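You operate a simulated robot arm through the tools that you are given. There is no shell and no other tool. Be economical: measure what you need, move in short steps, check, and stop when the job is done.

You run a simulated robot arm. Do the job below in one go: nothing can be reset, and whatever is moved stays where it is left.

JOB
Rub off the stain under the hose coil on the round table.
Fine: slide the coil toward the olive mat till the stain is clear, use the grey rag and put it back, then slide the coil to mid table.

The check looks at the end state, three seconds after you hand in, the way a careful person would. Anything else that was tipped, shoved, dropped, spilled or broken makes it a failure.

ROBOT AND FRAMES
A 7-joint arm with a two-finger parallel gripper, fixed in place. Base frame: the origin is at the foot of the arm, x ahead of it, y to its left, z up. Lengths are in m, angles in degrees, forces in N, time in s.
With the tool pointing down near the work surface it reaches from about 0.1 to 0.5 m from the base axis. Its first joint turns from -115.0 to 115.0 degrees. Payload 3.91 kg.
Tool frame: the origin (TCP) lies between the finger pads and is the grasp point; the fingertips stand 0.03 m ahead of it; z points along the fingers, y is the line along which they close. Largest opening 0.11 m; finger width 0.02, thickness 0.01; the body of the gripper, 0.048 by 0.112 m, starts 0.055 m behind the TCP.
Orientation is that of the tool frame in the base frame, as [roll, pitch, yaw] about the fixed x, y, z axes, in that order (R = Rz(yaw) Ry(pitch) Rx(roll)). With the fingers straight down and closing along the base's y, the tool's x points along the base's -x, its y along +y and its z along -z.

CONTROLS
- The arm moves only by the tool servo_tool. Its argument "plan" is a list that holds one entry, the list of rows, each a list of 7 numbers: the shift along the tool's x, y, z in m, then the turn, a rotation vector about the tool's x, y, z in degrees, then the closure, from 0 (fully open) to 1 (shut). In form: [[[dx, dy, dz, rx, ry, rz, gripper], ...]]. A call has 1 to 10 rows; each row is the pose to reach, as a shift and turn from the pose commanded when the call began, along the tool's axes at that moment. Rows are played at 5 a second. More than 0.05 m and 8.6 degrees between two rows, or a gripper value outside its range, and nothing of the call is played. Where a pose cannot be reached the arm comes as near as it can. A force on the tool above 80 N (or 10 N above the force at the start of the call, whichever is more), or a blocked arm, ends the call early, and 0.2 s more pass. The fingers move at their own pace (about 0.153 m/s each) and stop on an object; they squeeze with about 41 N. The grip force told is the motor's: it shows also when the fingers shut on nothing. Time passes only in rows, and 0.2 s behind the last, so rows that repeat a pose let the fingers close. It gives the time, the measured TCP pose, the force on the tool (base axes), the opening and the grip force at its end, in the units of the frame above (readings bear some noise).
- Cameras (640 x 400 px; columns grow to the right, rows downward): "scene" is fixed at [0.4001, -0.6531, 1.4658]; the picture's right is [0.90, -0.44, 0.00], its down [-0.34, -0.69, -0.64] and it looks along [0.28, 0.58, -0.77] (base axes); focal length 234 px, centre (320, 200). "wrist" rides on the gripper at [-0.036, 0, -0.057] in the tool frame; the picture's right is [0.00, -1.00, 0.00], its down [0.97, 0.00, -0.24] and it looks along [0.24, 0.00, 0.97] (tool axes); focal length 218 px, centre (320, 200). There is no depth. A picture from a camera that has moved, and an enlarged one, comes with that camera's place and axes in the base frame and with its lens.
- get_image(camera): a new picture of that camera. No time passes.
- lift_body(by): slides the trunk up (or, below 0, down) by that many m; the arm rides with it, the base frame stays. It gives what a move gives, with no picture.
- zoom(camera, box): a new picture of the part [left, top, right, bottom] of that camera's present view, enlarged. No time passes.
- close_job(): hands the job in; it is judged then, once.

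Work in short steps. Places have to be worked out from the pictures, the camera data and where the tool is seen: move nearer, look again, correct. Check each grasp and each placing, and mend what went wrong. You have 120 turns and 76 pictures in all, those below and enlarged ones among them. Open the gripper and draw the arm clear of the work before you hand the job in, unless the task says otherwise; then end with one line.

The tools are called after ">>>" as name(argument=value, ...) on one line, values as JSON. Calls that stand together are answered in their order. servo_tool: Moves the arm, as the interface text tells. Its arguments: {"type":"object","properties":{"plan":{"type":"array","items":{"type":"array","items":{"type":"array","items":{"type":"number"}}}}},"required":["plan"]} The other tools are called the same way: lift_body (by) slides the trunk up or down; get_image (camera) takes a picture; zoom (camera, box) takes an enlarged picture of a part of a camera's view; close_job () hands the job in.

At the start:

```text
t: 0.0
tool_pos: [0.6028, 0.2833, 1.0813]
tcp_rot: [180.0, 0.0, -179.9]
ft_force: [-0.4, -0.2, 0.0]
finger_gap: 0.1101
grasp_force: 0.0
trunk travel left (down, up): [-0.675, 0.315]
```

scene: 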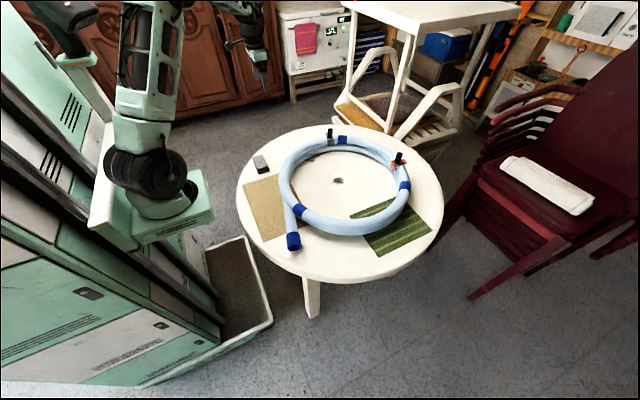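
wrist: 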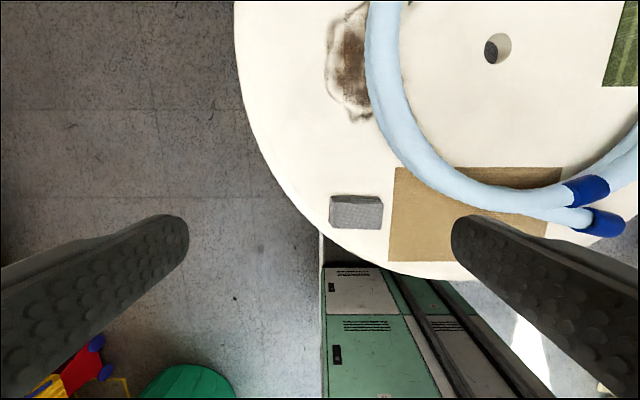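

I start with closer looks at the table from both cameras to place the coil, the stain and the rag. From two rays to the rag, the table top seems to be at about z 0.72.

>>> zoom(camera="scene", box=[220, 110, 460, 260])

>>> zoom(camera="wrist", box=[240, 0, 640, 250])

```text
2.67 times, centred on (340, 185) of scene
camera zoom: at [0.4001, -0.6531, 1.4658], right [0.9, -0.44, 0.0], down [-0.34, -0.69, -0.64], along [0.28, 0.58, -0.77], focal length 624 px, centre (267, 240)
```

zoom: 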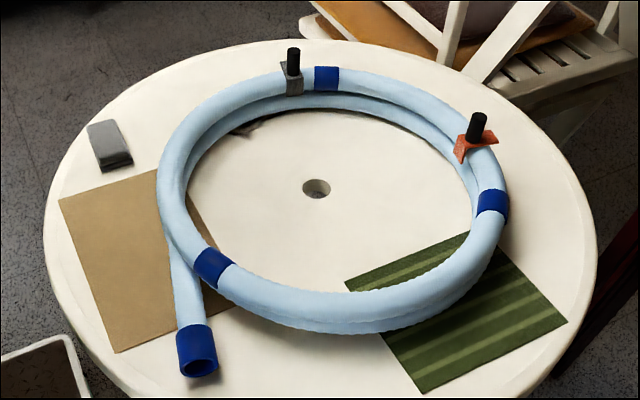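

```text
1.60 times, centred on (440, 125) of wrist
camera zoom: at [0.6386, 0.2832, 1.1402], right [0.0, -1.0, 0.0], down [-0.97, 0.0, 0.24], along [-0.24, 0.0, -0.97], focal length 349 px, centre (128, 320)
```

zoom: 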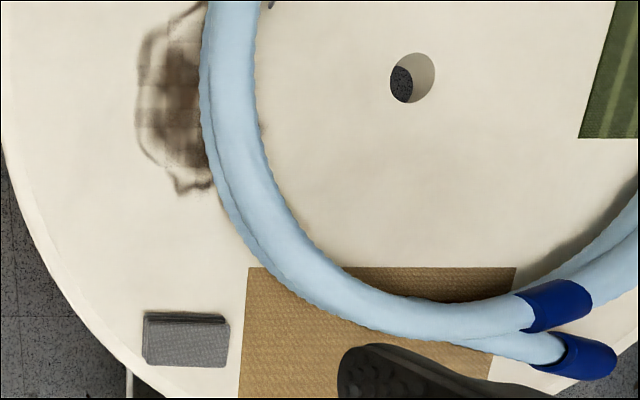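

The coil (hose centre-line radius about 0.245 m) seems centred near (0.80, -0.06), the stain spans about x 0.70–0.87, y 0.14–0.28, and the rag is near (0.51, 0.21). I move out level at this height to test the reach and look at the stain and the grey clip from above.

>>> servo_tool(plan=[[[-0.04, -0.02, 0, 0, 0, 0, 0], [-0.08, -0.04, 0, 0, 0, 0, 0], [-0.12, -0.06, 0, 0, 0, 0, 0], [-0.16, -0.08, 0, 0, 0, 0, 0], [-0.18, -0.1, 0, 0, 0, 0, 0]]])

>>> get_image(camera="wrist")

>>> get_image(camera="scene")

```text
t: 1.2
tool_pos: [0.7856, 0.1827, 1.0826]
tcp_rot: [-180.0, -0.1, -179.9]
ft_force: [-0.9, -0.1, 1.2]
finger_gap: 0.11
grasp_force: 0.1
trunk travel left (down, up): [-0.675, 0.315]
```

```text
71 pictures are left
camera wrist: at [0.8213, 0.1835, 1.1411], right [0.0, -1.0, 0.0], down [-0.97, 0.0, 0.24], along [-0.24, 0.0, -0.97], focal length 218 px, centre (320, 200)
```

wrist: 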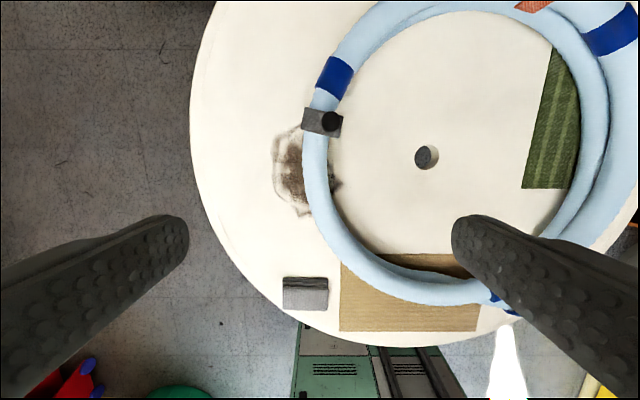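

```text
70 pictures are left
```

scene: 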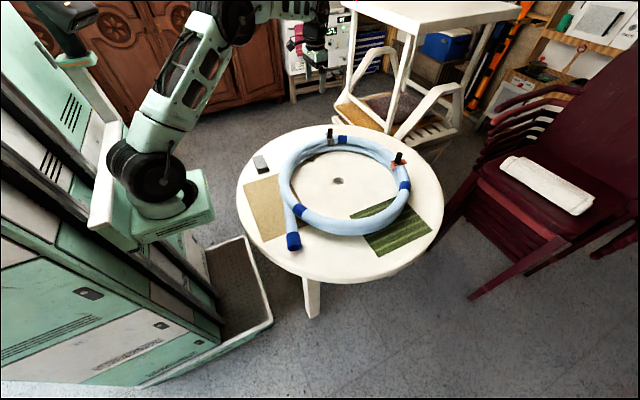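

Reach is good at this height, and the stain resolves to about x 0.68–0.86, y 0.145–0.276. I zoom on the clip and the rag to see what they are.

>>> zoom(camera="wrist", box=[240, 80, 400, 180])

>>> zoom(camera="scene", box=[280, 110, 420, 198])

```text
4.00 times, centred on (320, 130) of wrist
camera zoom: at [0.8213, 0.1835, 1.1411], right [0.0, -1.0, 0.0], down [-0.97, 0.0, 0.24], along [-0.24, 0.0, -0.97], focal length 873 px, centre (320, 480)
```

zoom: 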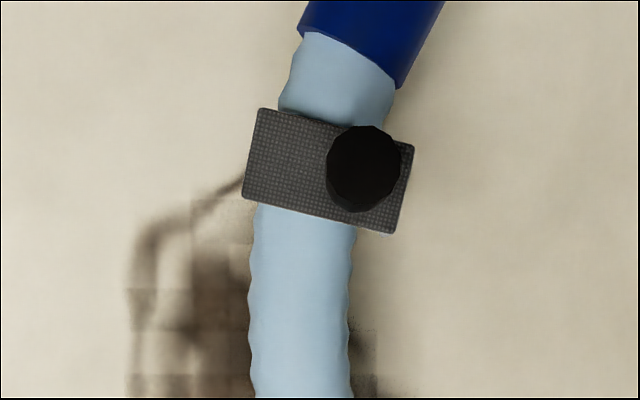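

```text
4.55 times, centred on (350, 154) of scene
camera zoom: at [0.4001, -0.6531, 1.4658], right [0.9, -0.44, 0.0], down [-0.34, -0.69, -0.64], along [0.28, 0.58, -0.77], focal length 1063 px, centre (184, 409)
```

zoom: 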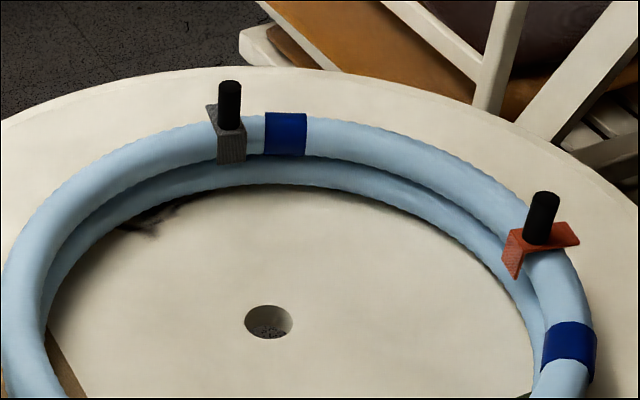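

The grey clip carries an upright post, with its top near (0.851, 0.170, 0.86) by two-ray fix; it looks sound, while the orange one sits askew. I line up over the grey post and lower with the arm only to z≈0.96, to see whether the reach holds without moving the trunk near the table.

>>> servo_tool(plan=[[[-0.033, -0.006, 0.03, 0, 0, 0, 0], [-0.066, -0.013, 0.06, 0, 0, 0, 0], [-0.066, -0.013, 0.09, 0, 0, 0, 0], [-0.066, -0.013, 0.12, 0, 0, 0, 0], [-0.066, -0.013, 0.12, 0, 0, 0, 0]]])

>>> get_image(camera="wrist")

>>> get_image(camera="scene")

```text
t: 2.4
tool_pos: [0.8496, 0.17, 0.9626]
tcp_rot: [179.9, 0.0, 179.9]
ft_force: [0.5, 0.0, 0.6]
finger_gap: 0.11
grasp_force: 0.1
trunk travel left (down, up): [-0.675, 0.315]
```

```text
67 pictures are left
camera wrist: at [0.8851, 0.1695, 1.021], right [0.0, -1.0, 0.0], down [-0.97, 0.0, 0.24], along [-0.24, 0.0, -0.97], focal length 218 px, centre (320, 200)
```

wrist: 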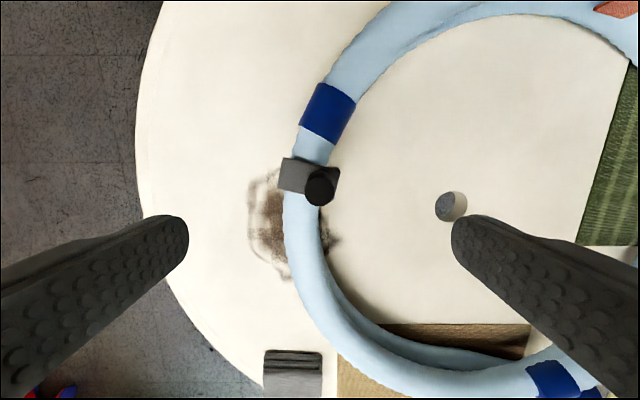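

```text
66 pictures are left
```

scene: 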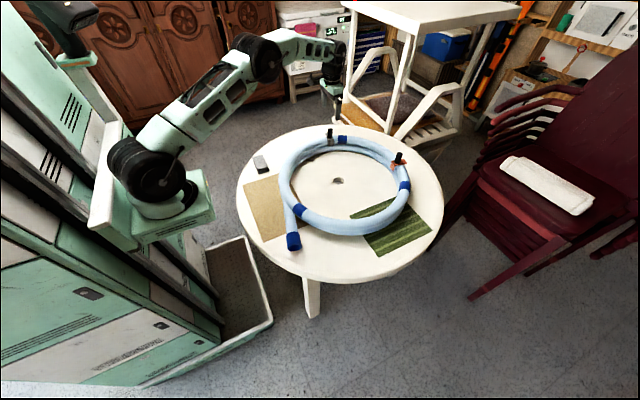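

The post sits right on the tool axis, about 4 mm further in x. I lower over it to TCP z≈0.848, still open.

>>> servo_tool(plan=[[[-0.003, 0, 0.03, 0, 0, 0, 0], [-0.003, 0, 0.06, 0, 0, 0, 0], [-0.003, 0, 0.09, 0, 0, 0, 0], [-0.003, 0, 0.114, 0, 0, 0, 0], [-0.003, 0, 0.114, 0, 0, 0, 0]]])

>>> get_image(camera="wrist")

>>> zoom(camera="scene", box=[280, 90, 420, 178])

```text
t: 3.6
tool_pos: [0.8536, 0.1692, 0.8477]
tcp_rot: [-180.0, 0.0, -180.0]
ft_force: [-0.8, 0.2, 0.0]
finger_gap: 0.1101
grasp_force: 0.1
trunk travel left (down, up): [-0.675, 0.315]
```

```text
65 pictures are left
camera wrist: at [0.8892, 0.1684, 0.9064], right [0.0, -1.0, 0.0], down [-0.97, 0.0, 0.24], along [-0.24, 0.0, -0.97], focal length 218 px, centre (320, 200)
```

wrist: 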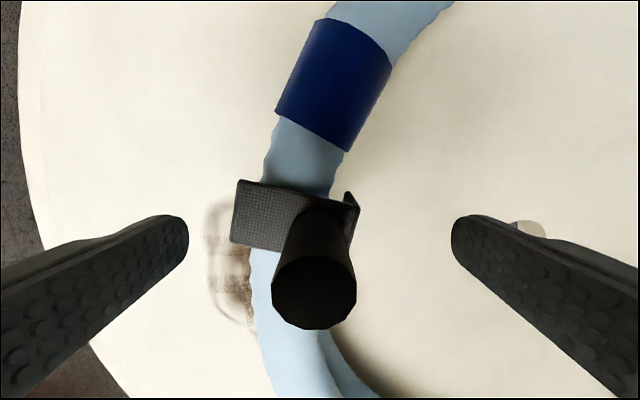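

```text
4.55 times, centred on (350, 134) of scene
camera zoom: at [0.4001, -0.6531, 1.4658], right [0.9, -0.44, 0.0], down [-0.34, -0.69, -0.64], along [0.28, 0.58, -0.77], focal length 1063 px, centre (184, 500)
```

zoom: 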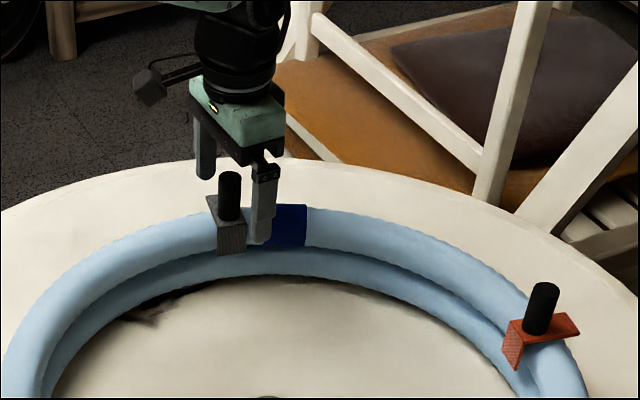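

The post stands between the fingers, within a few mm of the tool axis. I close on it.

>>> servo_tool(plan=[[[-0.003, 0, 0, 0, 0, 0, 0.5], [-0.003, 0, 0, 0, 0, 0, 1], [-0.003, 0, 0, 0, 0, 0, 1], [-0.003, 0, 0, 0, 0, 0, 1]]])

>>> get_image(camera="wrist")

```text
t: 4.6
tool_pos: [0.8567, 0.1705, 0.8486]
tcp_rot: [179.9, -0.1, 180.0]
ft_force: [1.7, 4.4, -0.2]
finger_gap: 0.023
grasp_force: 40.8
trunk travel left (down, up): [-0.675, 0.315]
```

```text
63 pictures are left
camera wrist: at [0.8919, 0.1696, 0.9069], right [0.0, -1.0, 0.0], down [-0.97, 0.0, 0.24], along [-0.24, 0.0, -0.97], focal length 218 px, centre (320, 200)
```

wrist: 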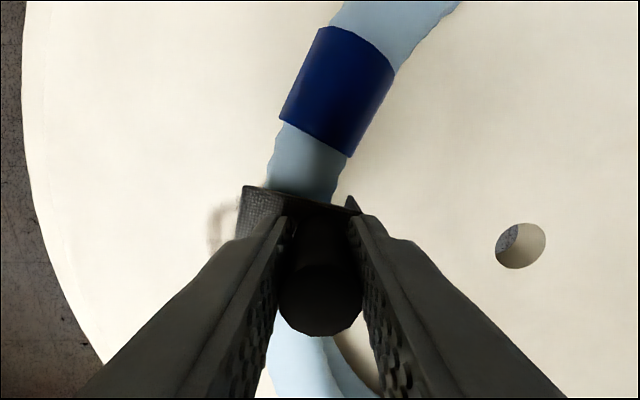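

The grip is firm on the 23 mm post. I slide the coil slowly the first 5 cm toward the olive mat and check how it follows.

>>> servo_tool(plan=[[[-0.001, -0.005, 0, 0, 0, 0, 1], [-0.003, -0.012, 0, 0, 0, 0, 1], [-0.005, -0.02, 0, 0, 0, 0, 1], [-0.007, -0.028, 0, 0, 0, 0, 1], [-0.009, -0.036, 0, 0, 0, 0, 1], [-0.011, -0.044, 0, 0, 0, 0, 1], [-0.013, -0.05, 0, 0, 0, 0, 1], [-0.013, -0.05, 0, 0, 0, 0, 1]]])

>>> zoom(camera="scene", box=[220, 110, 460, 260])

```text
t: 6.4
tool_pos: [0.8679, 0.1203, 0.8489]
tcp_rot: [-180.0, 0.0, -180.0]
ft_force: [-1.8, 6.2, 11.8]
finger_gap: 0.0232
grasp_force: 40.9
trunk travel left (down, up): [-0.675, 0.315]
```

```text
2.67 times, centred on (340, 185) of scene
camera zoom: at [0.4001, -0.6531, 1.4658], right [0.9, -0.44, 0.0], down [-0.34, -0.69, -0.64], along [0.28, 0.58, -0.77], focal length 624 px, centre (267, 240)
```

zoom: 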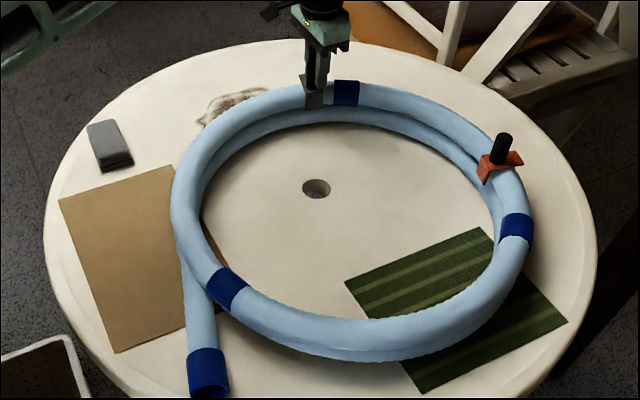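

The coil follows without turning and the stain is coming clear. I slide another 6 cm, a bit more in x so that the tail end stays on the table.

>>> servo_tool(plan=[[[-0.004, -0.006, 0, 0, 0, 0, 1], [-0.009, -0.014, 0, 0, 0, 0, 1], [-0.014, -0.022, 0, 0, 0, 0, 1], [-0.019, -0.03, 0, 0, 0, 0, 1], [-0.024, -0.038, 0, 0, 0, 0, 1], [-0.029, -0.046, 0, 0, 0, 0, 1], [-0.034, -0.054, 0, 0, 0, 0, 1], [-0.038, -0.06, 0, 0, 0, 0, 1], [-0.038, -0.06, 0, 0, 0, 0, 1]]])

>>> zoom(camera="scene", box=[220, 110, 460, 260])

```text
t: 8.4
tool_pos: [0.9065, 0.0596, 0.8482]
tcp_rot: [-180.0, 0.0, -179.9]
ft_force: [-1.9, 3.9, 7.6]
finger_gap: 0.0228
grasp_force: 41.1
trunk travel left (down, up): [-0.675, 0.315]
```

```text
2.67 times, centred on (340, 185) of scene
camera zoom: at [0.4001, -0.6531, 1.4658], right [0.9, -0.44, 0.0], down [-0.34, -0.69, -0.64], along [0.28, 0.58, -0.77], focal length 624 px, centre (267, 240)
```

zoom: 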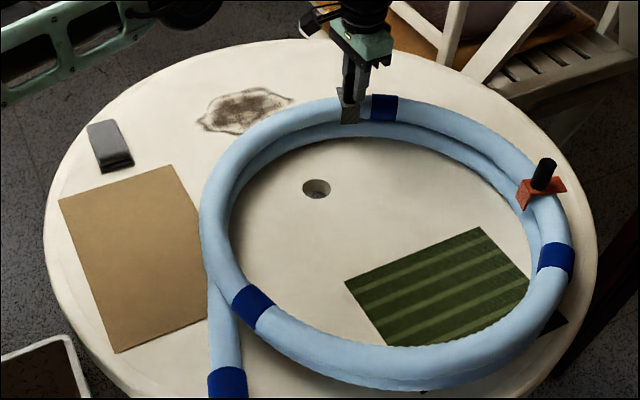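

Stain is nearly fully open to view. I check the stain/coil gap and the tail end at the near edge before deciding on more travel.

>>> zoom(camera="scene", box=[280, 130, 360, 180])

>>> zoom(camera="scene", box=[250, 200, 410, 300])

>>> get_image(camera="wrist")

```text
8.00 times, centred on (320, 155) of scene
camera zoom: at [0.4001, -0.6531, 1.4658], right [0.9, -0.44, 0.0], down [-0.34, -0.69, -0.64], along [0.28, 0.58, -0.77], focal length 1871 px, centre (320, 560)
```

zoom: 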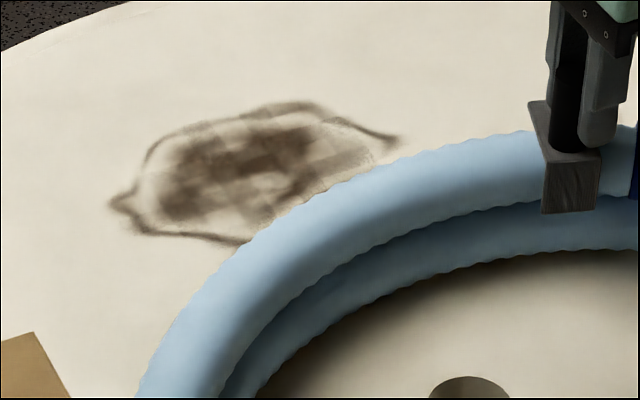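

```text
4.00 times, centred on (330, 250) of scene
camera zoom: at [0.4001, -0.6531, 1.4658], right [0.9, -0.44, 0.0], down [-0.34, -0.69, -0.64], along [0.28, 0.58, -0.77], focal length 936 px, centre (280, 0)
```

zoom: 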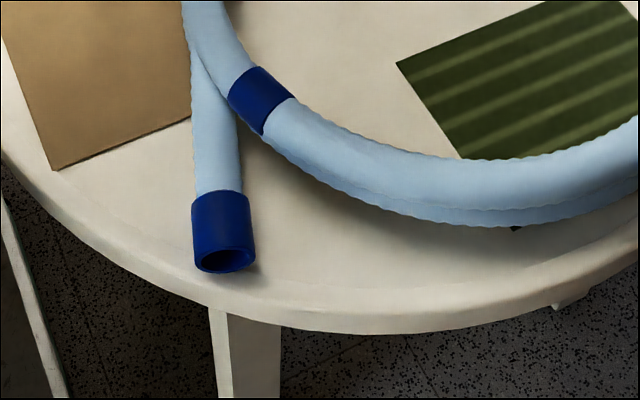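

```text
58 pictures are left
camera wrist: at [0.9421, 0.0593, 0.9064], right [0.0, -1.0, 0.0], down [-0.97, 0.0, 0.24], along [-0.24, 0.0, -0.97], focal length 218 px, centre (320, 200)
```

wrist: 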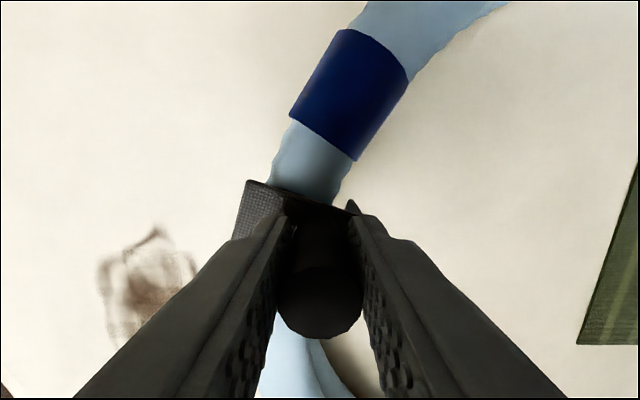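

The tail end still has about 2–3 cm to the edge, and more travel would crowd the far rim. I open, rise, and look from straight above to see the true gap.

>>> servo_tool(plan=[[[0, 0, 0, 0, 0, 0, 0.5], [0, 0, 0, 0, 0, 0, 0], [0, 0, -0.03, 0, 0, 0, 0], [0, 0, -0.07, 0, 0, 0, 0], [0.03, 0.03, -0.11, 0, 0, 0, 0], [0.07, 0.06, -0.14, 0, 0, 0, 0], [0.1, 0.1, -0.16, 0, 0, 0, 0], [0.12, 0.13, -0.16, 0, 0, 0, 0], [0.12, 0.13, -0.16, 0, 0, 0, 0]]])

>>> get_image(camera="wrist")

```text
refused: row 5 steps farther than a row can; nothing moved
```

```text
57 pictures are left
camera wrist: at [0.9421, 0.0593, 0.9064], right [0.0, -1.0, 0.0], down [-0.97, 0.0, 0.24], along [-0.24, 0.0, -0.97], focal length 218 px, centre (320, 200)
```

wrist: 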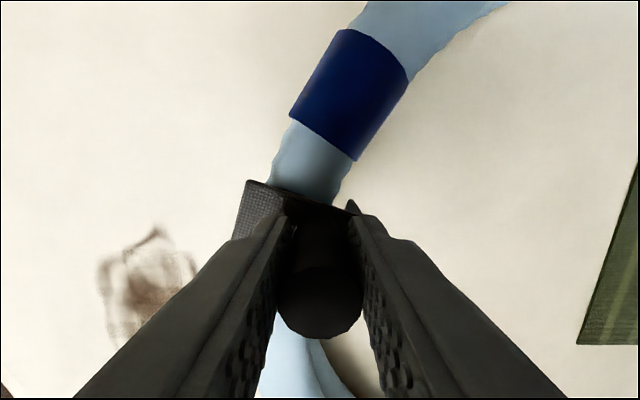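

The steps were too long and nothing moved; I repeat it with shorter ones.

>>> servo_tool(plan=[[[0, 0, 0, 0, 0, 0, 0.5], [0, 0, 0, 0, 0, 0, 0], [0, 0, -0.03, 0, 0, 0, 0], [0, 0, -0.07, 0, 0, 0, 0], [0.02, 0.02, -0.1, 0, 0, 0, 0], [0.045, 0.045, -0.13, 0, 0, 0, 0], [0.075, 0.075, -0.15, 0, 0, 0, 0], [0.1, 0.105, -0.16, 0, 0, 0, 0], [0.12, 0.13, -0.16, 0, 0, 0, 0], [0.12, 0.13, -0.16, 0, 0, 0, 0]]])

>>> get_image(camera="wrist")

```text
t: 10.6
tool_pos: [0.7859, 0.1903, 1.0098]
tcp_rot: [-180.0, -0.1, -180.0]
ft_force: [-0.2, -0.8, 0.3]
finger_gap: 0.1098
grasp_force: 0.0
trunk travel left (down, up): [-0.675, 0.315]
```

```text
56 pictures are left
camera wrist: at [0.8211, 0.1911, 1.0685], right [0.0, -1.0, 0.0], down [-0.97, 0.0, 0.24], along [-0.24, 0.0, -0.97], focal length 218 px, centre (320, 200)
```

wrist: 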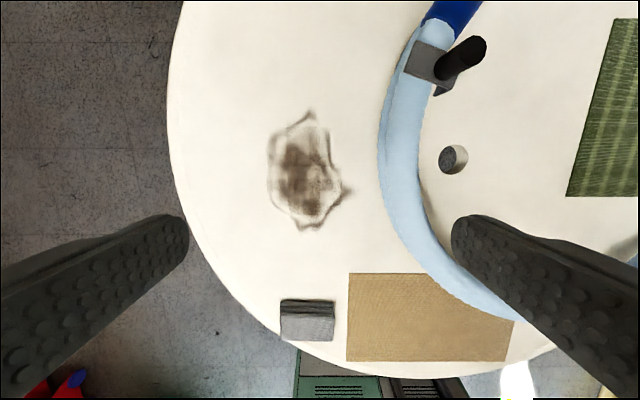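

Now the stain lies fully open at about x 0.68–0.876, y 0.14–0.278, with roughly 4 cm to the coil. The rag is about 0.064 (x) by 0.096 (y) by 0.03 m, centred at (0.514, 0.213), so I go over it and turn the tool about 90° to close along x.

>>> servo_tool(plan=[[[0.03, 0.003, 0, 0, 0, 8.5, 0], [0.06, 0.006, 0, 0, 0, 17, 0], [0.09, 0.009, 0, 0, 0, 25.5, 0], [0.12, 0.012, 0, 0, 0, 34, 0], [0.15, 0.015, 0, 0, 0, 42.5, 0], [0.18, 0.018, 0, 0, 0, 51, 0], [0.21, 0.021, 0, 0, 0, 59.5, 0], [0.24, 0.022, 0, 0, 0, 68, 0], [0.272, 0.023, 0, 0, 0, 76.5, 0], [0.272, 0.023, 0, 0, 0, 85, 0]]])

>>> servo_tool(plan=[[[0, 0, 0, 0, 0, 5, 0], [0, 0, 0, 0, 0, 5, 0]]])

>>> get_image(camera="wrist")

>>> get_image(camera="scene")

```text
t: 12.8
tool_pos: [0.5143, 0.2137, 1.0078]
tcp_rot: [180.0, 0.0, 94.7]
ft_force: [0.9, 0.7, 0.2]
finger_gap: 0.11
grasp_force: 0.0
trunk travel left (down, up): [-0.675, 0.315]
```

```text
t: 13.4
tool_pos: [0.5142, 0.2148, 1.0086]
tcp_rot: [-180.0, 0.0, 90.0]
ft_force: [0.0, 0.3, 0.2]
finger_gap: 0.1099
grasp_force: 0.0
trunk travel left (down, up): [-0.675, 0.315]
```

```text
55 pictures are left
camera wrist: at [0.5139, 0.1778, 1.0665], right [-1.0, 0.0, 0.0], down [0.0, 0.97, 0.24], along [0.0, 0.24, -0.97], focal length 218 px, centre (320, 200)
```

wrist: 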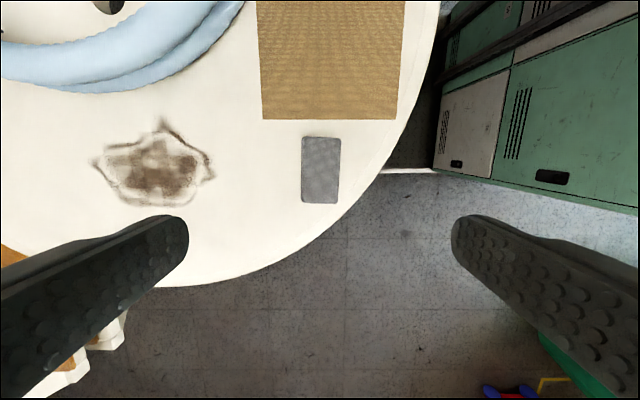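

```text
54 pictures are left
```

scene: 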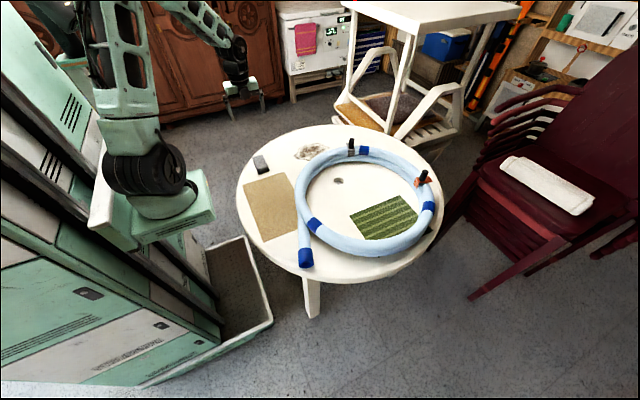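

The rag lies squarely between the fingers, centred near (0.512, 0.213). I lower to z≈0.81 and look again for its height.

>>> servo_tool(plan=[[[0, -0.002, 0.05, 0, 0, 0, 0], [-0.001, -0.002, 0.1, 0, 0, 0, 0], [-0.001, -0.002, 0.15, 0, 0, 0, 0], [-0.001, -0.002, 0.195, 0, 0, 0, 0], [-0.001, -0.002, 0.2, 0, 0, 0, 0]]])

>>> get_image(camera="wrist")

>>> zoom(camera="scene", box=[220, 120, 316, 180])

```text
t: 14.6
tool_pos: [0.5132, 0.2131, 0.8075]
tcp_rot: [-180.0, 0.0, 90.1]
ft_force: [-0.9, -0.5, -0.6]
finger_gap: 0.1096
grasp_force: 0.1
trunk travel left (down, up): [-0.675, 0.315]
```

```text
53 pictures are left
camera wrist: at [0.5127, 0.176, 0.8666], right [-1.0, 0.0, 0.0], down [0.0, 0.97, 0.24], along [0.0, 0.24, -0.97], focal length 218 px, centre (320, 200)
```

wrist: 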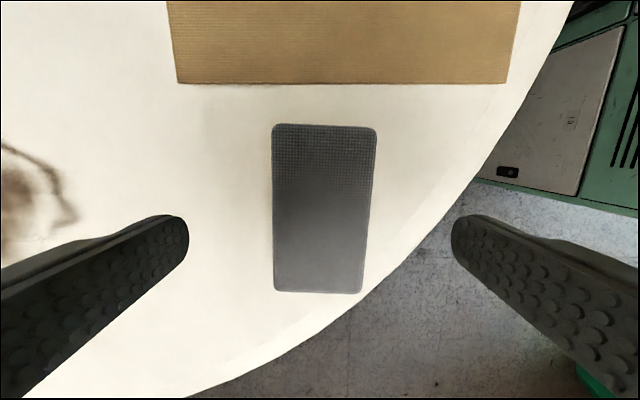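

```text
6.67 times, centred on (268, 150) of scene
camera zoom: at [0.4001, -0.6531, 1.4658], right [0.9, -0.44, 0.0], down [-0.34, -0.69, -0.64], along [0.28, 0.58, -0.77], focal length 1560 px, centre (667, 533)
```

zoom: 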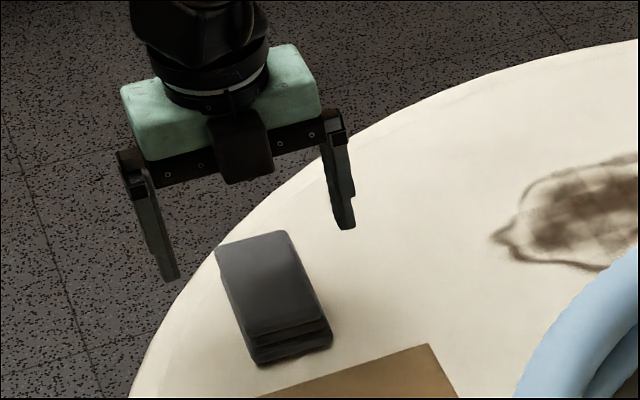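

The rag's top is at roughly z 0.745 and it is centred between the fingers. I lower to TCP z≈0.762 with small last steps, watching the force.

>>> servo_tool(plan=[[[0, 0, 0.02, 0, 0, 0, 0], [0, 0, 0.033, 0, 0, 0, 0], [0, 0, 0.04, 0, 0, 0, 0], [0, 0, 0.046, 0, 0, 0, 0], [0, 0, 0.046, 0, 0, 0, 0]]])

>>> zoom(camera="scene", box=[220, 120, 316, 180])

```text
t: 15.8
tool_pos: [0.5126, 0.2136, 0.7626]
tcp_rot: [-180.0, 0.0, 90.0]
ft_force: [-0.9, 0.4, 0.2]
finger_gap: 0.1099
grasp_force: 0.1
trunk travel left (down, up): [-0.675, 0.315]
```

```text
6.67 times, centred on (268, 150) of scene
camera zoom: at [0.4001, -0.6531, 1.4658], right [0.9, -0.44, 0.0], down [-0.34, -0.69, -0.64], along [0.28, 0.58, -0.77], focal length 1560 px, centre (667, 533)
```

zoom: 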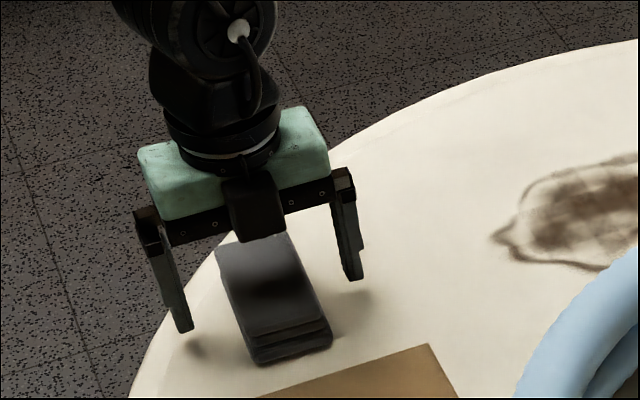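

The fingertips hang still about 1 cm over the table (shadows apart). I go down 8 mm more in small steps, then close.

>>> servo_tool(plan=[[[0, 0, 0.004, 0, 0, 0, 0], [0, 0, 0.008, 0, 0, 0, 0], [0, 0, 0.008, 0, 0, 0, 0.5], [0, 0, 0.008, 0, 0, 0, 1], [0, 0, 0.008, 0, 0, 0, 1], [0, 0, 0.008, 0, 0, 0, 1]]])

>>> zoom(camera="scene", box=[220, 120, 316, 180])

>>> get_image(camera="wrist")

```text
t: 17.2
tool_pos: [0.5123, 0.2126, 0.7552]
tcp_rot: [-180.0, 0.0, 89.9]
ft_force: [1.6, 0.4, 1.2]
finger_gap: 0.0579
grasp_force: 41.4
trunk travel left (down, up): [-0.675, 0.315]
```

```text
6.67 times, centred on (268, 150) of scene
camera zoom: at [0.4001, -0.6531, 1.4658], right [0.9, -0.44, 0.0], down [-0.34, -0.69, -0.64], along [0.28, 0.58, -0.77], focal length 1560 px, centre (667, 533)
```

zoom: 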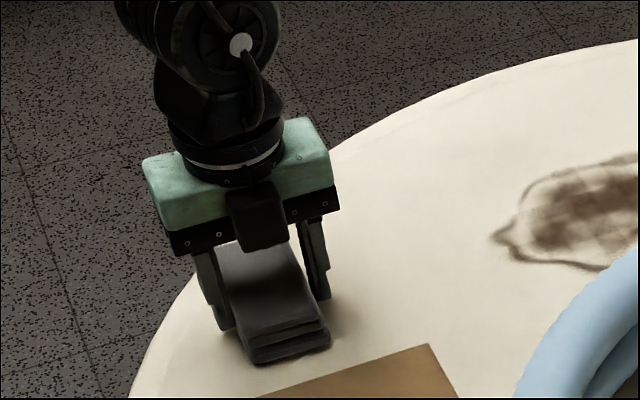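

```text
49 pictures are left
camera wrist: at [0.5121, 0.1762, 0.8127], right [-1.0, 0.0, 0.0], down [0.0, 0.97, 0.24], along [0.0, 0.24, -0.97], focal length 218 px, centre (320, 200)
```

wrist: 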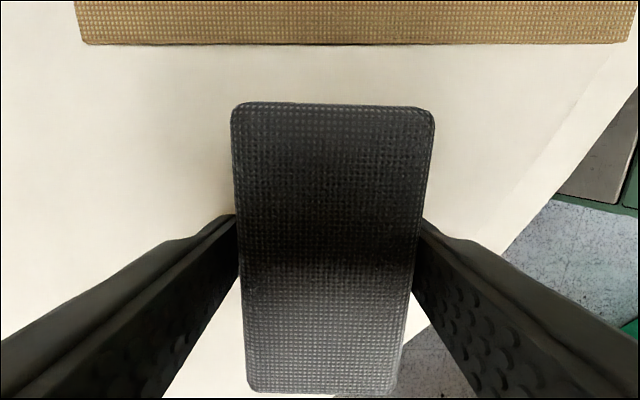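

The rag is held, 58 mm between the pads; its home is TCP (0.5125, 0.213, 0.755). I lift it 5 cm and carry it to over the near end of the stain.

>>> servo_tool(plan=[[[0, 0, -0.02, 0, 0, 0, 1], [0, 0, -0.05, 0, 0, 0, 1], [0, 0.04, -0.05, 0, 0, 0, 1], [0.005, 0.08, -0.05, 0, 0, 0, 1], [0.01, 0.12, -0.05, 0, 0, 0, 1], [0.02, 0.16, -0.05, 0, 0, 0, 1], [0.025, 0.188, -0.05, 0, 0, 0, 1], [0.025, 0.188, -0.03, 0, 0, 0, 1], [0.025, 0.188, -0.03, 0, 0, 0, 1]]])

>>> zoom(camera="scene", box=[240, 110, 368, 190])

```text
t: 19.2
tool_pos: [0.7006, 0.2374, 0.7838]
tcp_rot: [-180.0, 0.1, 90.0]
ft_force: [-0.2, -0.4, -1.4]
finger_gap: 0.0574
grasp_force: 40.9
trunk travel left (down, up): [-0.675, 0.315]
```

```text
5.00 times, centred on (304, 150) of scene
camera zoom: at [0.4001, -0.6531, 1.4658], right [0.9, -0.44, 0.0], down [-0.34, -0.69, -0.64], along [0.28, 0.58, -0.77], focal length 1170 px, centre (400, 450)
```

zoom: 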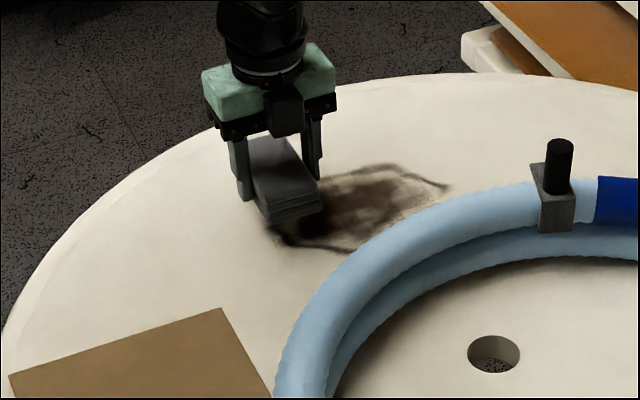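

Rag is over the near end of the stain. I lower it in small steps to find the touch, to about z 0.753.

>>> servo_tool(plan=[[[0, 0, 0.015, 0, 0, 0, 1], [0, 0, 0.024, 0, 0, 0, 1], [0, 0, 0.028, 0, 0, 0, 1], [0, 0, 0.032, 0, 0, 0, 1], [0, 0, 0.032, 0, 0, 0, 1]]])

```text
t: 20.4
tool_pos: [0.7008, 0.2391, 0.7553]
tcp_rot: [179.8, -0.1, 90.1]
ft_force: [-0.4, -1.3, 16.7]
finger_gap: 0.0574
grasp_force: 41.0
trunk travel left (down, up): [-0.675, 0.315]
```

The rag presses on the table with about 17 N. Now I rub along x to 0.87 and back in this lane.

>>> servo_tool(plan=[[[0, 0.035, 0, 0, 0, 0, 1], [0, 0.07, 0, 0, 0, 0, 1], [0, 0.105, 0, 0, 0, 0, 1], [0, 0.14, 0, 0, 0, 0, 1], [0, 0.17, 0, 0, 0, 0, 1], [0, 0.135, 0, 0, 0, 0, 1], [0, 0.1, 0, 0, 0, 0, 1], [0, 0.065, 0, 0, 0, 0, 1], [0, 0.03, 0, 0, 0, 0, 1], [0, -0.01, 0, 0, 0, 0, 1]]])

>>> zoom(camera="scene", box=[240, 110, 368, 190])

```text
t: 22.6
tool_pos: [0.6912, 0.2389, 0.7557]
tcp_rot: [179.9, -0.2, 90.1]
ft_force: [2.3, 1.2, 10.4]
finger_gap: 0.0575
grasp_force: 40.8
out of reach, approached as far as the arm can: row 4, 5
trunk travel left (down, up): [-0.675, 0.315]
```

```text
5.00 times, centred on (304, 150) of scene
camera zoom: at [0.4001, -0.6531, 1.4658], right [0.9, -0.44, 0.0], down [-0.34, -0.69, -0.64], along [0.28, 0.58, -0.77], focal length 1170 px, centre (400, 450)
```

zoom: 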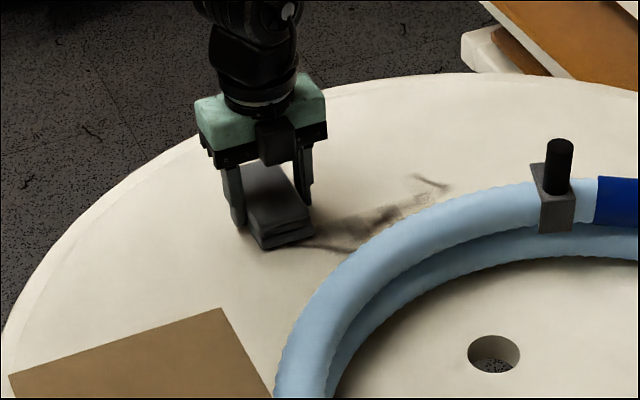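

It wipes well, but past x≈0.82 the arm runs out of reach at this height. I do the inner lane (y≈0.186) within reach first.

>>> servo_tool(plan=[[[-0.027, -0.005, 0, 0, 0, 0, 1], [-0.053, -0.01, 0, 0, 0, 0, 1], [-0.053, 0.025, 0, 0, 0, 0, 1], [-0.053, 0.06, 0, 0, 0, 0, 1], [-0.053, 0.095, 0, 0, 0, 0, 1], [-0.053, 0.12, 0, 0, 0, 0, 1], [-0.053, 0.085, 0, 0, 0, 0, 1], [-0.053, 0.05, 0, 0, 0, 0, 1], [-0.053, 0.085, 0, 0, 0, 0, 1], [-0.053, 0.12, 0, 0, 0, 0, 1]]])

>>> zoom(camera="scene", box=[240, 110, 368, 190])

>>> get_image(camera="scene")

```text
t: 24.8
tool_pos: [0.8097, 0.1857, 0.7542]
tcp_rot: [179.9, -0.1, 90.0]
ft_force: [-12.8, -0.9, 32.1]
finger_gap: 0.0573
grasp_force: 41.0
trunk travel left (down, up): [-0.675, 0.315]
```

```text
5.00 times, centred on (304, 150) of scene
camera zoom: at [0.4001, -0.6531, 1.4658], right [0.9, -0.44, 0.0], down [-0.34, -0.69, -0.64], along [0.28, 0.58, -0.77], focal length 1170 px, centre (400, 450)
```

zoom: 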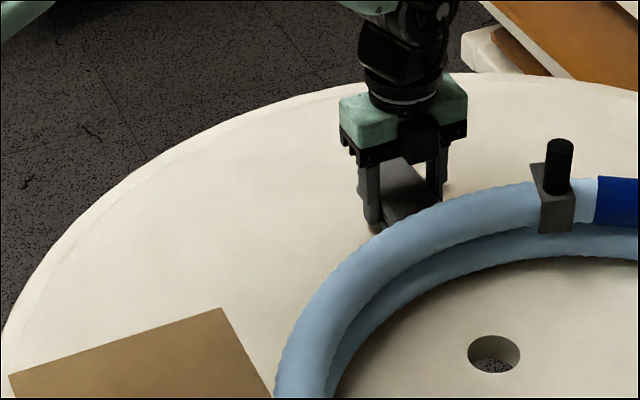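

```text
45 pictures are left
```

scene: 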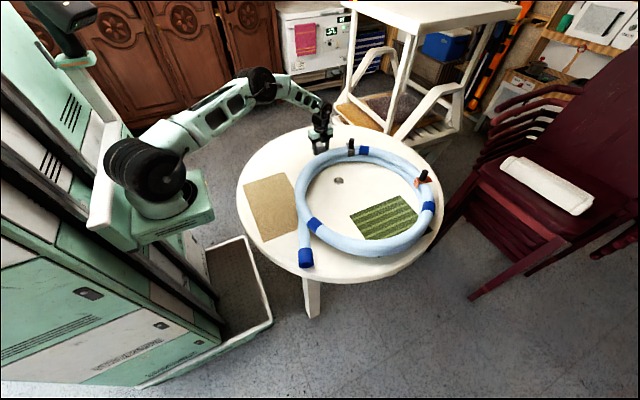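

Only a remnant beyond x≈0.83 may be left, and it is out of reach from this shoulder height. By the sight-lines the shoulder mount stays at least 4 cm clear of the table rim, so I raise the rag 9 cm, then lower the trunk 7 cm to gain reach.

>>> servo_tool(plan=[[[0, 0, -0.03, 0, 0, 0, 1], [0, -0.01, -0.06, 0, 0, 0, 1], [0, -0.03, -0.09, 0, 0, 0, 1], [0, -0.03, -0.09, 0, 0, 0, 1]]])

>>> lift_body(by=-0.035)

>>> get_image(camera="scene")

>>> get_image(camera="wrist")

```text
t: 25.8
tool_pos: [0.7828, 0.1825, 0.8426]
tcp_rot: [-179.9, 0.0, 89.9]
ft_force: [-0.5, 0.2, -0.7]
finger_gap: 0.057
grasp_force: 41.5
trunk travel left (down, up): [-0.675, 0.315]
```

```text
t: 26.6
tool_pos: [0.7826, 0.1833, 0.8076]
tcp_rot: [180.0, 0.0, 90.0]
ft_force: [-0.2, 0.4, -1.4]
finger_gap: 0.0572
grasp_force: 41.5
trunk travel left (down, up): [-0.64, 0.35]
```

```text
44 pictures are left
```

scene: 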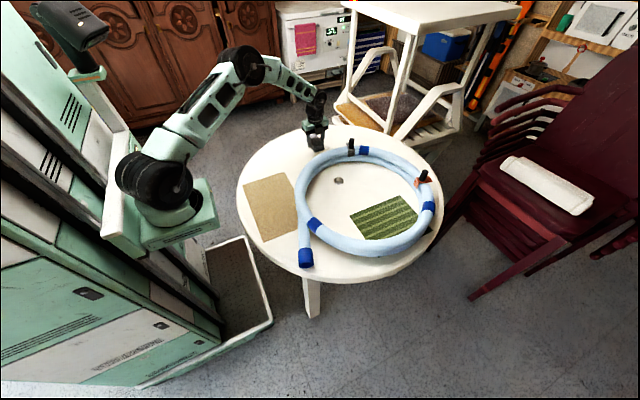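

```text
43 pictures are left
camera wrist: at [0.7816, 0.1465, 0.8657], right [-1.0, 0.0, 0.0], down [0.0, 0.97, 0.24], along [0.0, 0.24, -0.97], focal length 218 px, centre (320, 200)
```

wrist: 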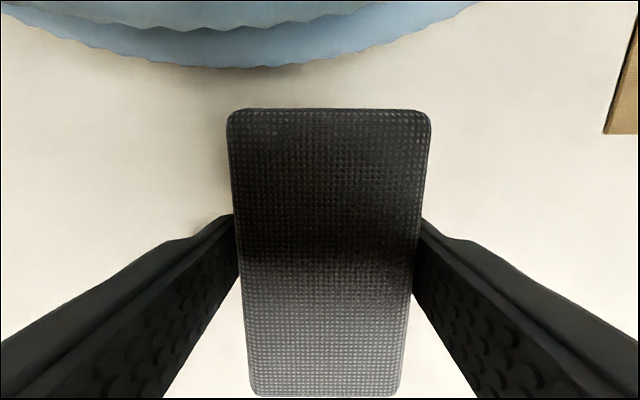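

The mount has good clearance and there is a faint remnant left of the fingers (x≈0.83+). I lower the trunk another 3 cm.

>>> lift_body(by=-0.03)

>>> servo_tool(plan=[[[0.01, 0.03, 0, 0, 0, 0, 1], [0.02, 0.05, 0, 0, 0, 0, 1], [0.02, 0.05, 0.014, 0, 0, 0, 1], [0.02, 0.05, 0.02, 0, 0, 0, 1], [0.02, 0.05, 0.025, 0, 0, 0, 1]]])

```text
t: 27.3
tool_pos: [0.7817, 0.1831, 0.7771]
tcp_rot: [180.0, 0.0, 90.0]
ft_force: [0.1, 0.1, -1.3]
finger_gap: 0.0569
grasp_force: 41.1
trunk travel left (down, up): [-0.61, 0.38]
```

```text
t: 28.5
tool_pos: [0.8321, 0.2032, 0.7544]
tcp_rot: [-179.9, -0.2, 90.1]
ft_force: [-1.7, -0.8, 5.8]
finger_gap: 0.0573
grasp_force: 41.0
trunk travel left (down, up): [-0.61, 0.38]
```

Touching at x 0.832. I rub out to x≈0.88 and back, shifting lanes between y 0.19 and 0.24.

>>> servo_tool(plan=[[[0, 0.025, 0.001, 0, 0, 0, 1], [0, 0.05, 0.001, 0, 0, 0, 1], [-0.015, 0.05, 0.001, 0, 0, 0, 1], [-0.015, 0.015, 0.001, 0, 0, 0, 1], [-0.015, -0.02, 0.001, 0, 0, 0, 1], [0.015, -0.02, 0.001, 0, 0, 0, 1], [0.04, -0.02, 0.001, 0, 0, 0, 1], [0.04, 0.01, 0.001, 0, 0, 0, 1], [0.04, 0.04, 0.001, 0, 0, 0, 1], [0.02, 0.01, 0.001, 0, 0, 0, 1]]])

>>> servo_tool(plan=[[[0, 0, -0.02, 0, 0, 0, 1], [0, 0, -0.06, 0, 0, 0, 1], [0, -0.04, -0.08, 0, 0, 0, 1], [0, -0.08, -0.09, 0, 0, 0, 1], [0, -0.12, -0.09, 0, 0, 0, 1], [0, -0.16, -0.09, 0, 0, 0, 1], [0, -0.2, -0.09, 0, 0, 0, 1], [0, -0.24, -0.09, 0, 0, 0, 1]]])

>>> zoom(camera="scene", box=[240, 110, 368, 190])

```text
t: 30.7
tool_pos: [0.842, 0.2222, 0.7536]
tcp_rot: [179.9, -0.1, 90.0]
ft_force: [3.5, 3.5, 13.0]
finger_gap: 0.0573
grasp_force: 41.0
out of reach, approached as far as the arm can: row 2, 3, 9
trunk travel left (down, up): [-0.61, 0.38]
```

```text
t: 32.5
tool_pos: [0.6027, 0.2203, 0.8426]
tcp_rot: [-179.9, 0.1, 90.1]
ft_force: [0.4, -0.1, -1.0]
finger_gap: 0.0572
grasp_force: 40.8
trunk travel left (down, up): [-0.61, 0.38]
```

```text
5.00 times, centred on (304, 150) of scene
camera zoom: at [0.4001, -0.6531, 1.4658], right [0.9, -0.44, 0.0], down [-0.34, -0.69, -0.64], along [0.28, 0.58, -0.77], focal length 1170 px, centre (400, 450)
```

zoom: 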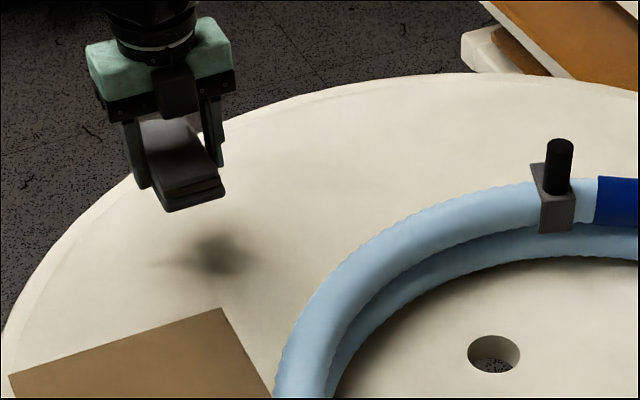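

From the scene camera the stain is gone (the dark patch is the gripper's shadow). I raise the rag a bit to check from above with the wrist camera, including the part hidden near the coil.

>>> servo_tool(plan=[[[0, 0, -0.04, 0, 0, 0, 1], [0, 0, -0.08, 0, 0, 0, 1], [0, 0, -0.08, 0, 0, 0, 1]]])

>>> get_image(camera="wrist")

```text
t: 33.3
tool_pos: [0.6033, 0.2211, 0.9224]
tcp_rot: [-180.0, 0.1, 90.0]
ft_force: [0.1, -0.2, -0.8]
finger_gap: 0.0571
grasp_force: 40.9
trunk travel left (down, up): [-0.61, 0.38]
```

```text
41 pictures are left
camera wrist: at [0.6021, 0.1845, 0.9815], right [-1.0, 0.0, 0.0], down [0.0, 0.97, 0.24], along [0.0, 0.24, -0.97], focal length 218 px, centre (320, 200)
```

wrist: 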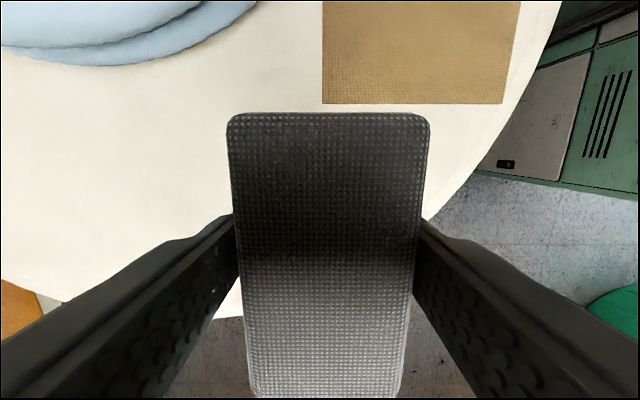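

>>> zoom(camera="wrist", box=[0, 40, 240, 190])

```text
2.67 times, centred on (120, 115) of wrist
camera zoom: at [0.6021, 0.1845, 0.9815], right [-1.0, 0.0, 0.0], down [0.0, 0.97, 0.24], along [0.0, 0.24, -0.97], focal length 582 px, centre (853, 427)
```

zoom: 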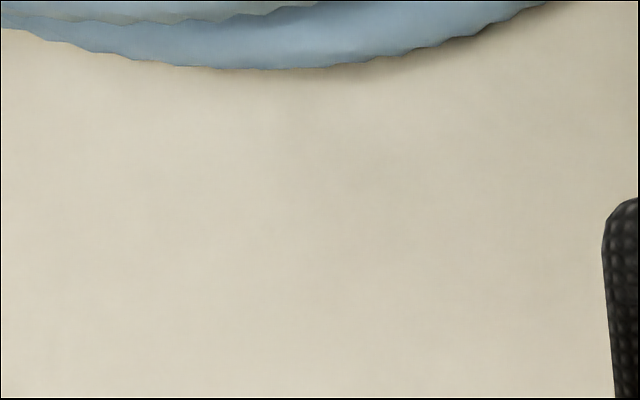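

The table is clean all the way to the coil. I carry the rag home: over (0.5125, 0.213), then down to just above the table.

>>> servo_tool(plan=[[[-0.002, -0.03, 0, 0, 0, 0, 1], [-0.005, -0.06, 0.02, 0, 0, 0, 1], [-0.008, -0.0905, 0.05, 0, 0, 0, 1], [-0.008, -0.0905, 0.09, 0, 0, 0, 1], [-0.008, -0.0905, 0.13, 0, 0, 0, 1], [-0.008, -0.0905, 0.155, 0, 0, 0, 1], [-0.008, -0.0905, 0.155, 0, 0, 0, 1]]])

```text
t: 34.9
tool_pos: [0.5124, 0.2166, 0.7665]
tcp_rot: [-180.0, 0.0, 90.1]
ft_force: [0.0, -0.1, -0.5]
finger_gap: 0.0573
grasp_force: 40.8
trunk travel left (down, up): [-0.61, 0.38]
```

Placed within 3 mm of home; I correct y, lower to touch and open.

>>> servo_tool(plan=[[[-0.003, 0, 0.004, 0, 0, 0, 1], [-0.003, 0, 0.008, 0, 0, 0, 1], [-0.003, 0, 0.011, 0, 0, 0, 1], [-0.003, 0, 0.011, 0, 0, 0, 1]]])

>>> servo_tool(plan=[[[0, 0, 0, 0, 0, 0, 0.5], [0, 0, 0, 0, 0, 0, 0], [0, 0, 0, 0, 0, 0, 0], [0, 0, -0.03, 0, 0, 0, 0], [0, 0, -0.07, 0, 0, 0, 0], [0, 0, -0.12, 0, 0, 0, 0], [0, 0, -0.17, 0, 0, 0, 0], [0, 0, -0.22, 0, 0, 0, 0]]])

>>> get_image(camera="wrist")

>>> zoom(camera="scene", box=[220, 110, 460, 260])

```text
t: 35.9
tool_pos: [0.5127, 0.2126, 0.755]
tcp_rot: [179.9, 0.0, 90.0]
ft_force: [0.3, -0.9, -0.4]
finger_gap: 0.0573
grasp_force: 41.2
trunk travel left (down, up): [-0.61, 0.38]
```

```text
t: 37.7
tool_pos: [0.5109, 0.2138, 0.9735]
tcp_rot: [-179.9, 0.0, 90.1]
ft_force: [-0.8, -0.4, -0.8]
finger_gap: 0.1099
grasp_force: 0.0
trunk travel left (down, up): [-0.61, 0.38]
```

```text
39 pictures are left
camera wrist: at [0.5107, 0.1771, 1.0315], right [-1.0, 0.0, 0.0], down [0.0, 0.97, 0.24], along [0.0, 0.24, -0.97], focal length 218 px, centre (320, 200)
```

wrist: 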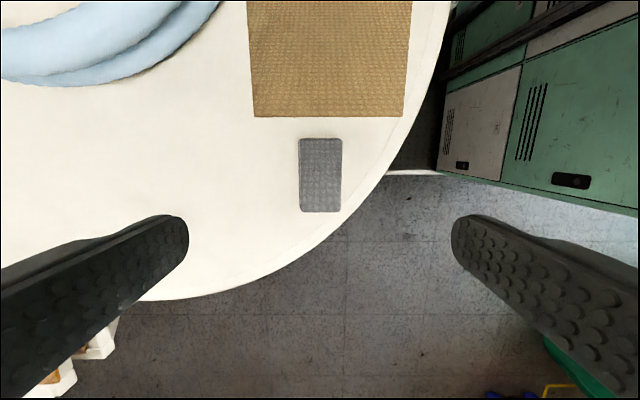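

```text
2.67 times, centred on (340, 185) of scene
camera zoom: at [0.4001, -0.6531, 1.4658], right [0.9, -0.44, 0.0], down [-0.34, -0.69, -0.64], along [0.28, 0.58, -0.77], focal length 624 px, centre (267, 240)
```

zoom: 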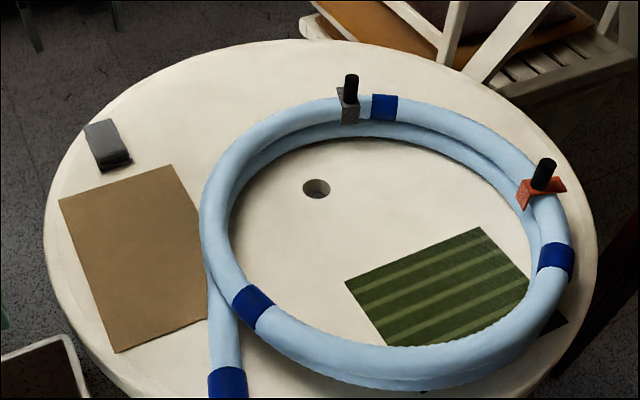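

Rag is back in its place and released. Now I go up over mid table, turning the tool back, to measure the coil's centre against the table.

>>> servo_tool(plan=[[[-0.026, 0.019, -0.02, 0, 0, -8.5, 0], [-0.052, 0.038, -0.04, 0, 0, -17, 0], [-0.079, 0.057, -0.06, 0, 0, -25.5, 0], [-0.105, 0.076, -0.08, 0, 0, -34, 0], [-0.132, 0.095, -0.1, 0, 0, -42.5, 0], [-0.158, 0.114, -0.12, 0, 0, -51, 0], [-0.185, 0.133, -0.13, 0, 0, -59.5, 0], [-0.211, 0.152, -0.14, 0, 0, -68, 0], [-0.238, 0.171, -0.15, 0, 0, -76.5, 0], [-0.264, 0.19, -0.15, 0, 0, -85, 0]]])

>>> servo_tool(plan=[[[0, 0, 0, 0, 0, -5, 0], [0, 0, 0, 0, 0, -5, 0]]])

>>> get_image(camera="wrist")

```text
t: 39.9
tool_pos: [0.6994, -0.0534, 1.1265]
tcp_rot: [-180.0, 0.0, 175.1]
ft_force: [0.4, 1.0, 0.6]
finger_gap: 0.1103
grasp_force: 0.0
trunk travel left (down, up): [-0.61, 0.38]
```

```text
t: 40.5
tool_pos: [0.6995, -0.0532, 1.1258]
tcp_rot: [179.9, 0.0, -179.9]
ft_force: [0.3, 0.3, -0.4]
finger_gap: 0.1101
grasp_force: 0.1
trunk travel left (down, up): [-0.61, 0.38]
```

```text
37 pictures are left
camera wrist: at [0.7356, -0.0533, 1.184], right [0.0, -1.0, 0.0], down [-0.97, 0.0, 0.24], along [-0.24, 0.0, -0.97], focal length 218 px, centre (320, 200)
```

wrist: 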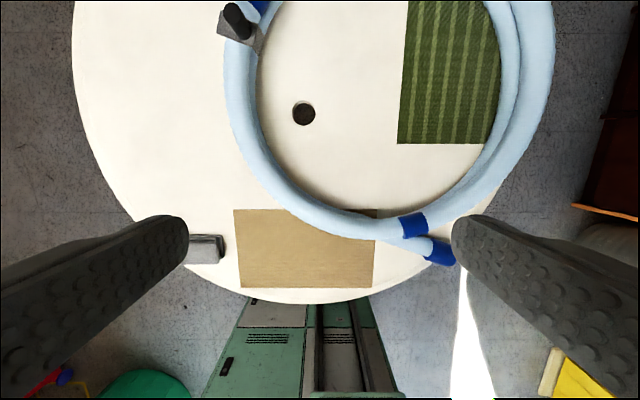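

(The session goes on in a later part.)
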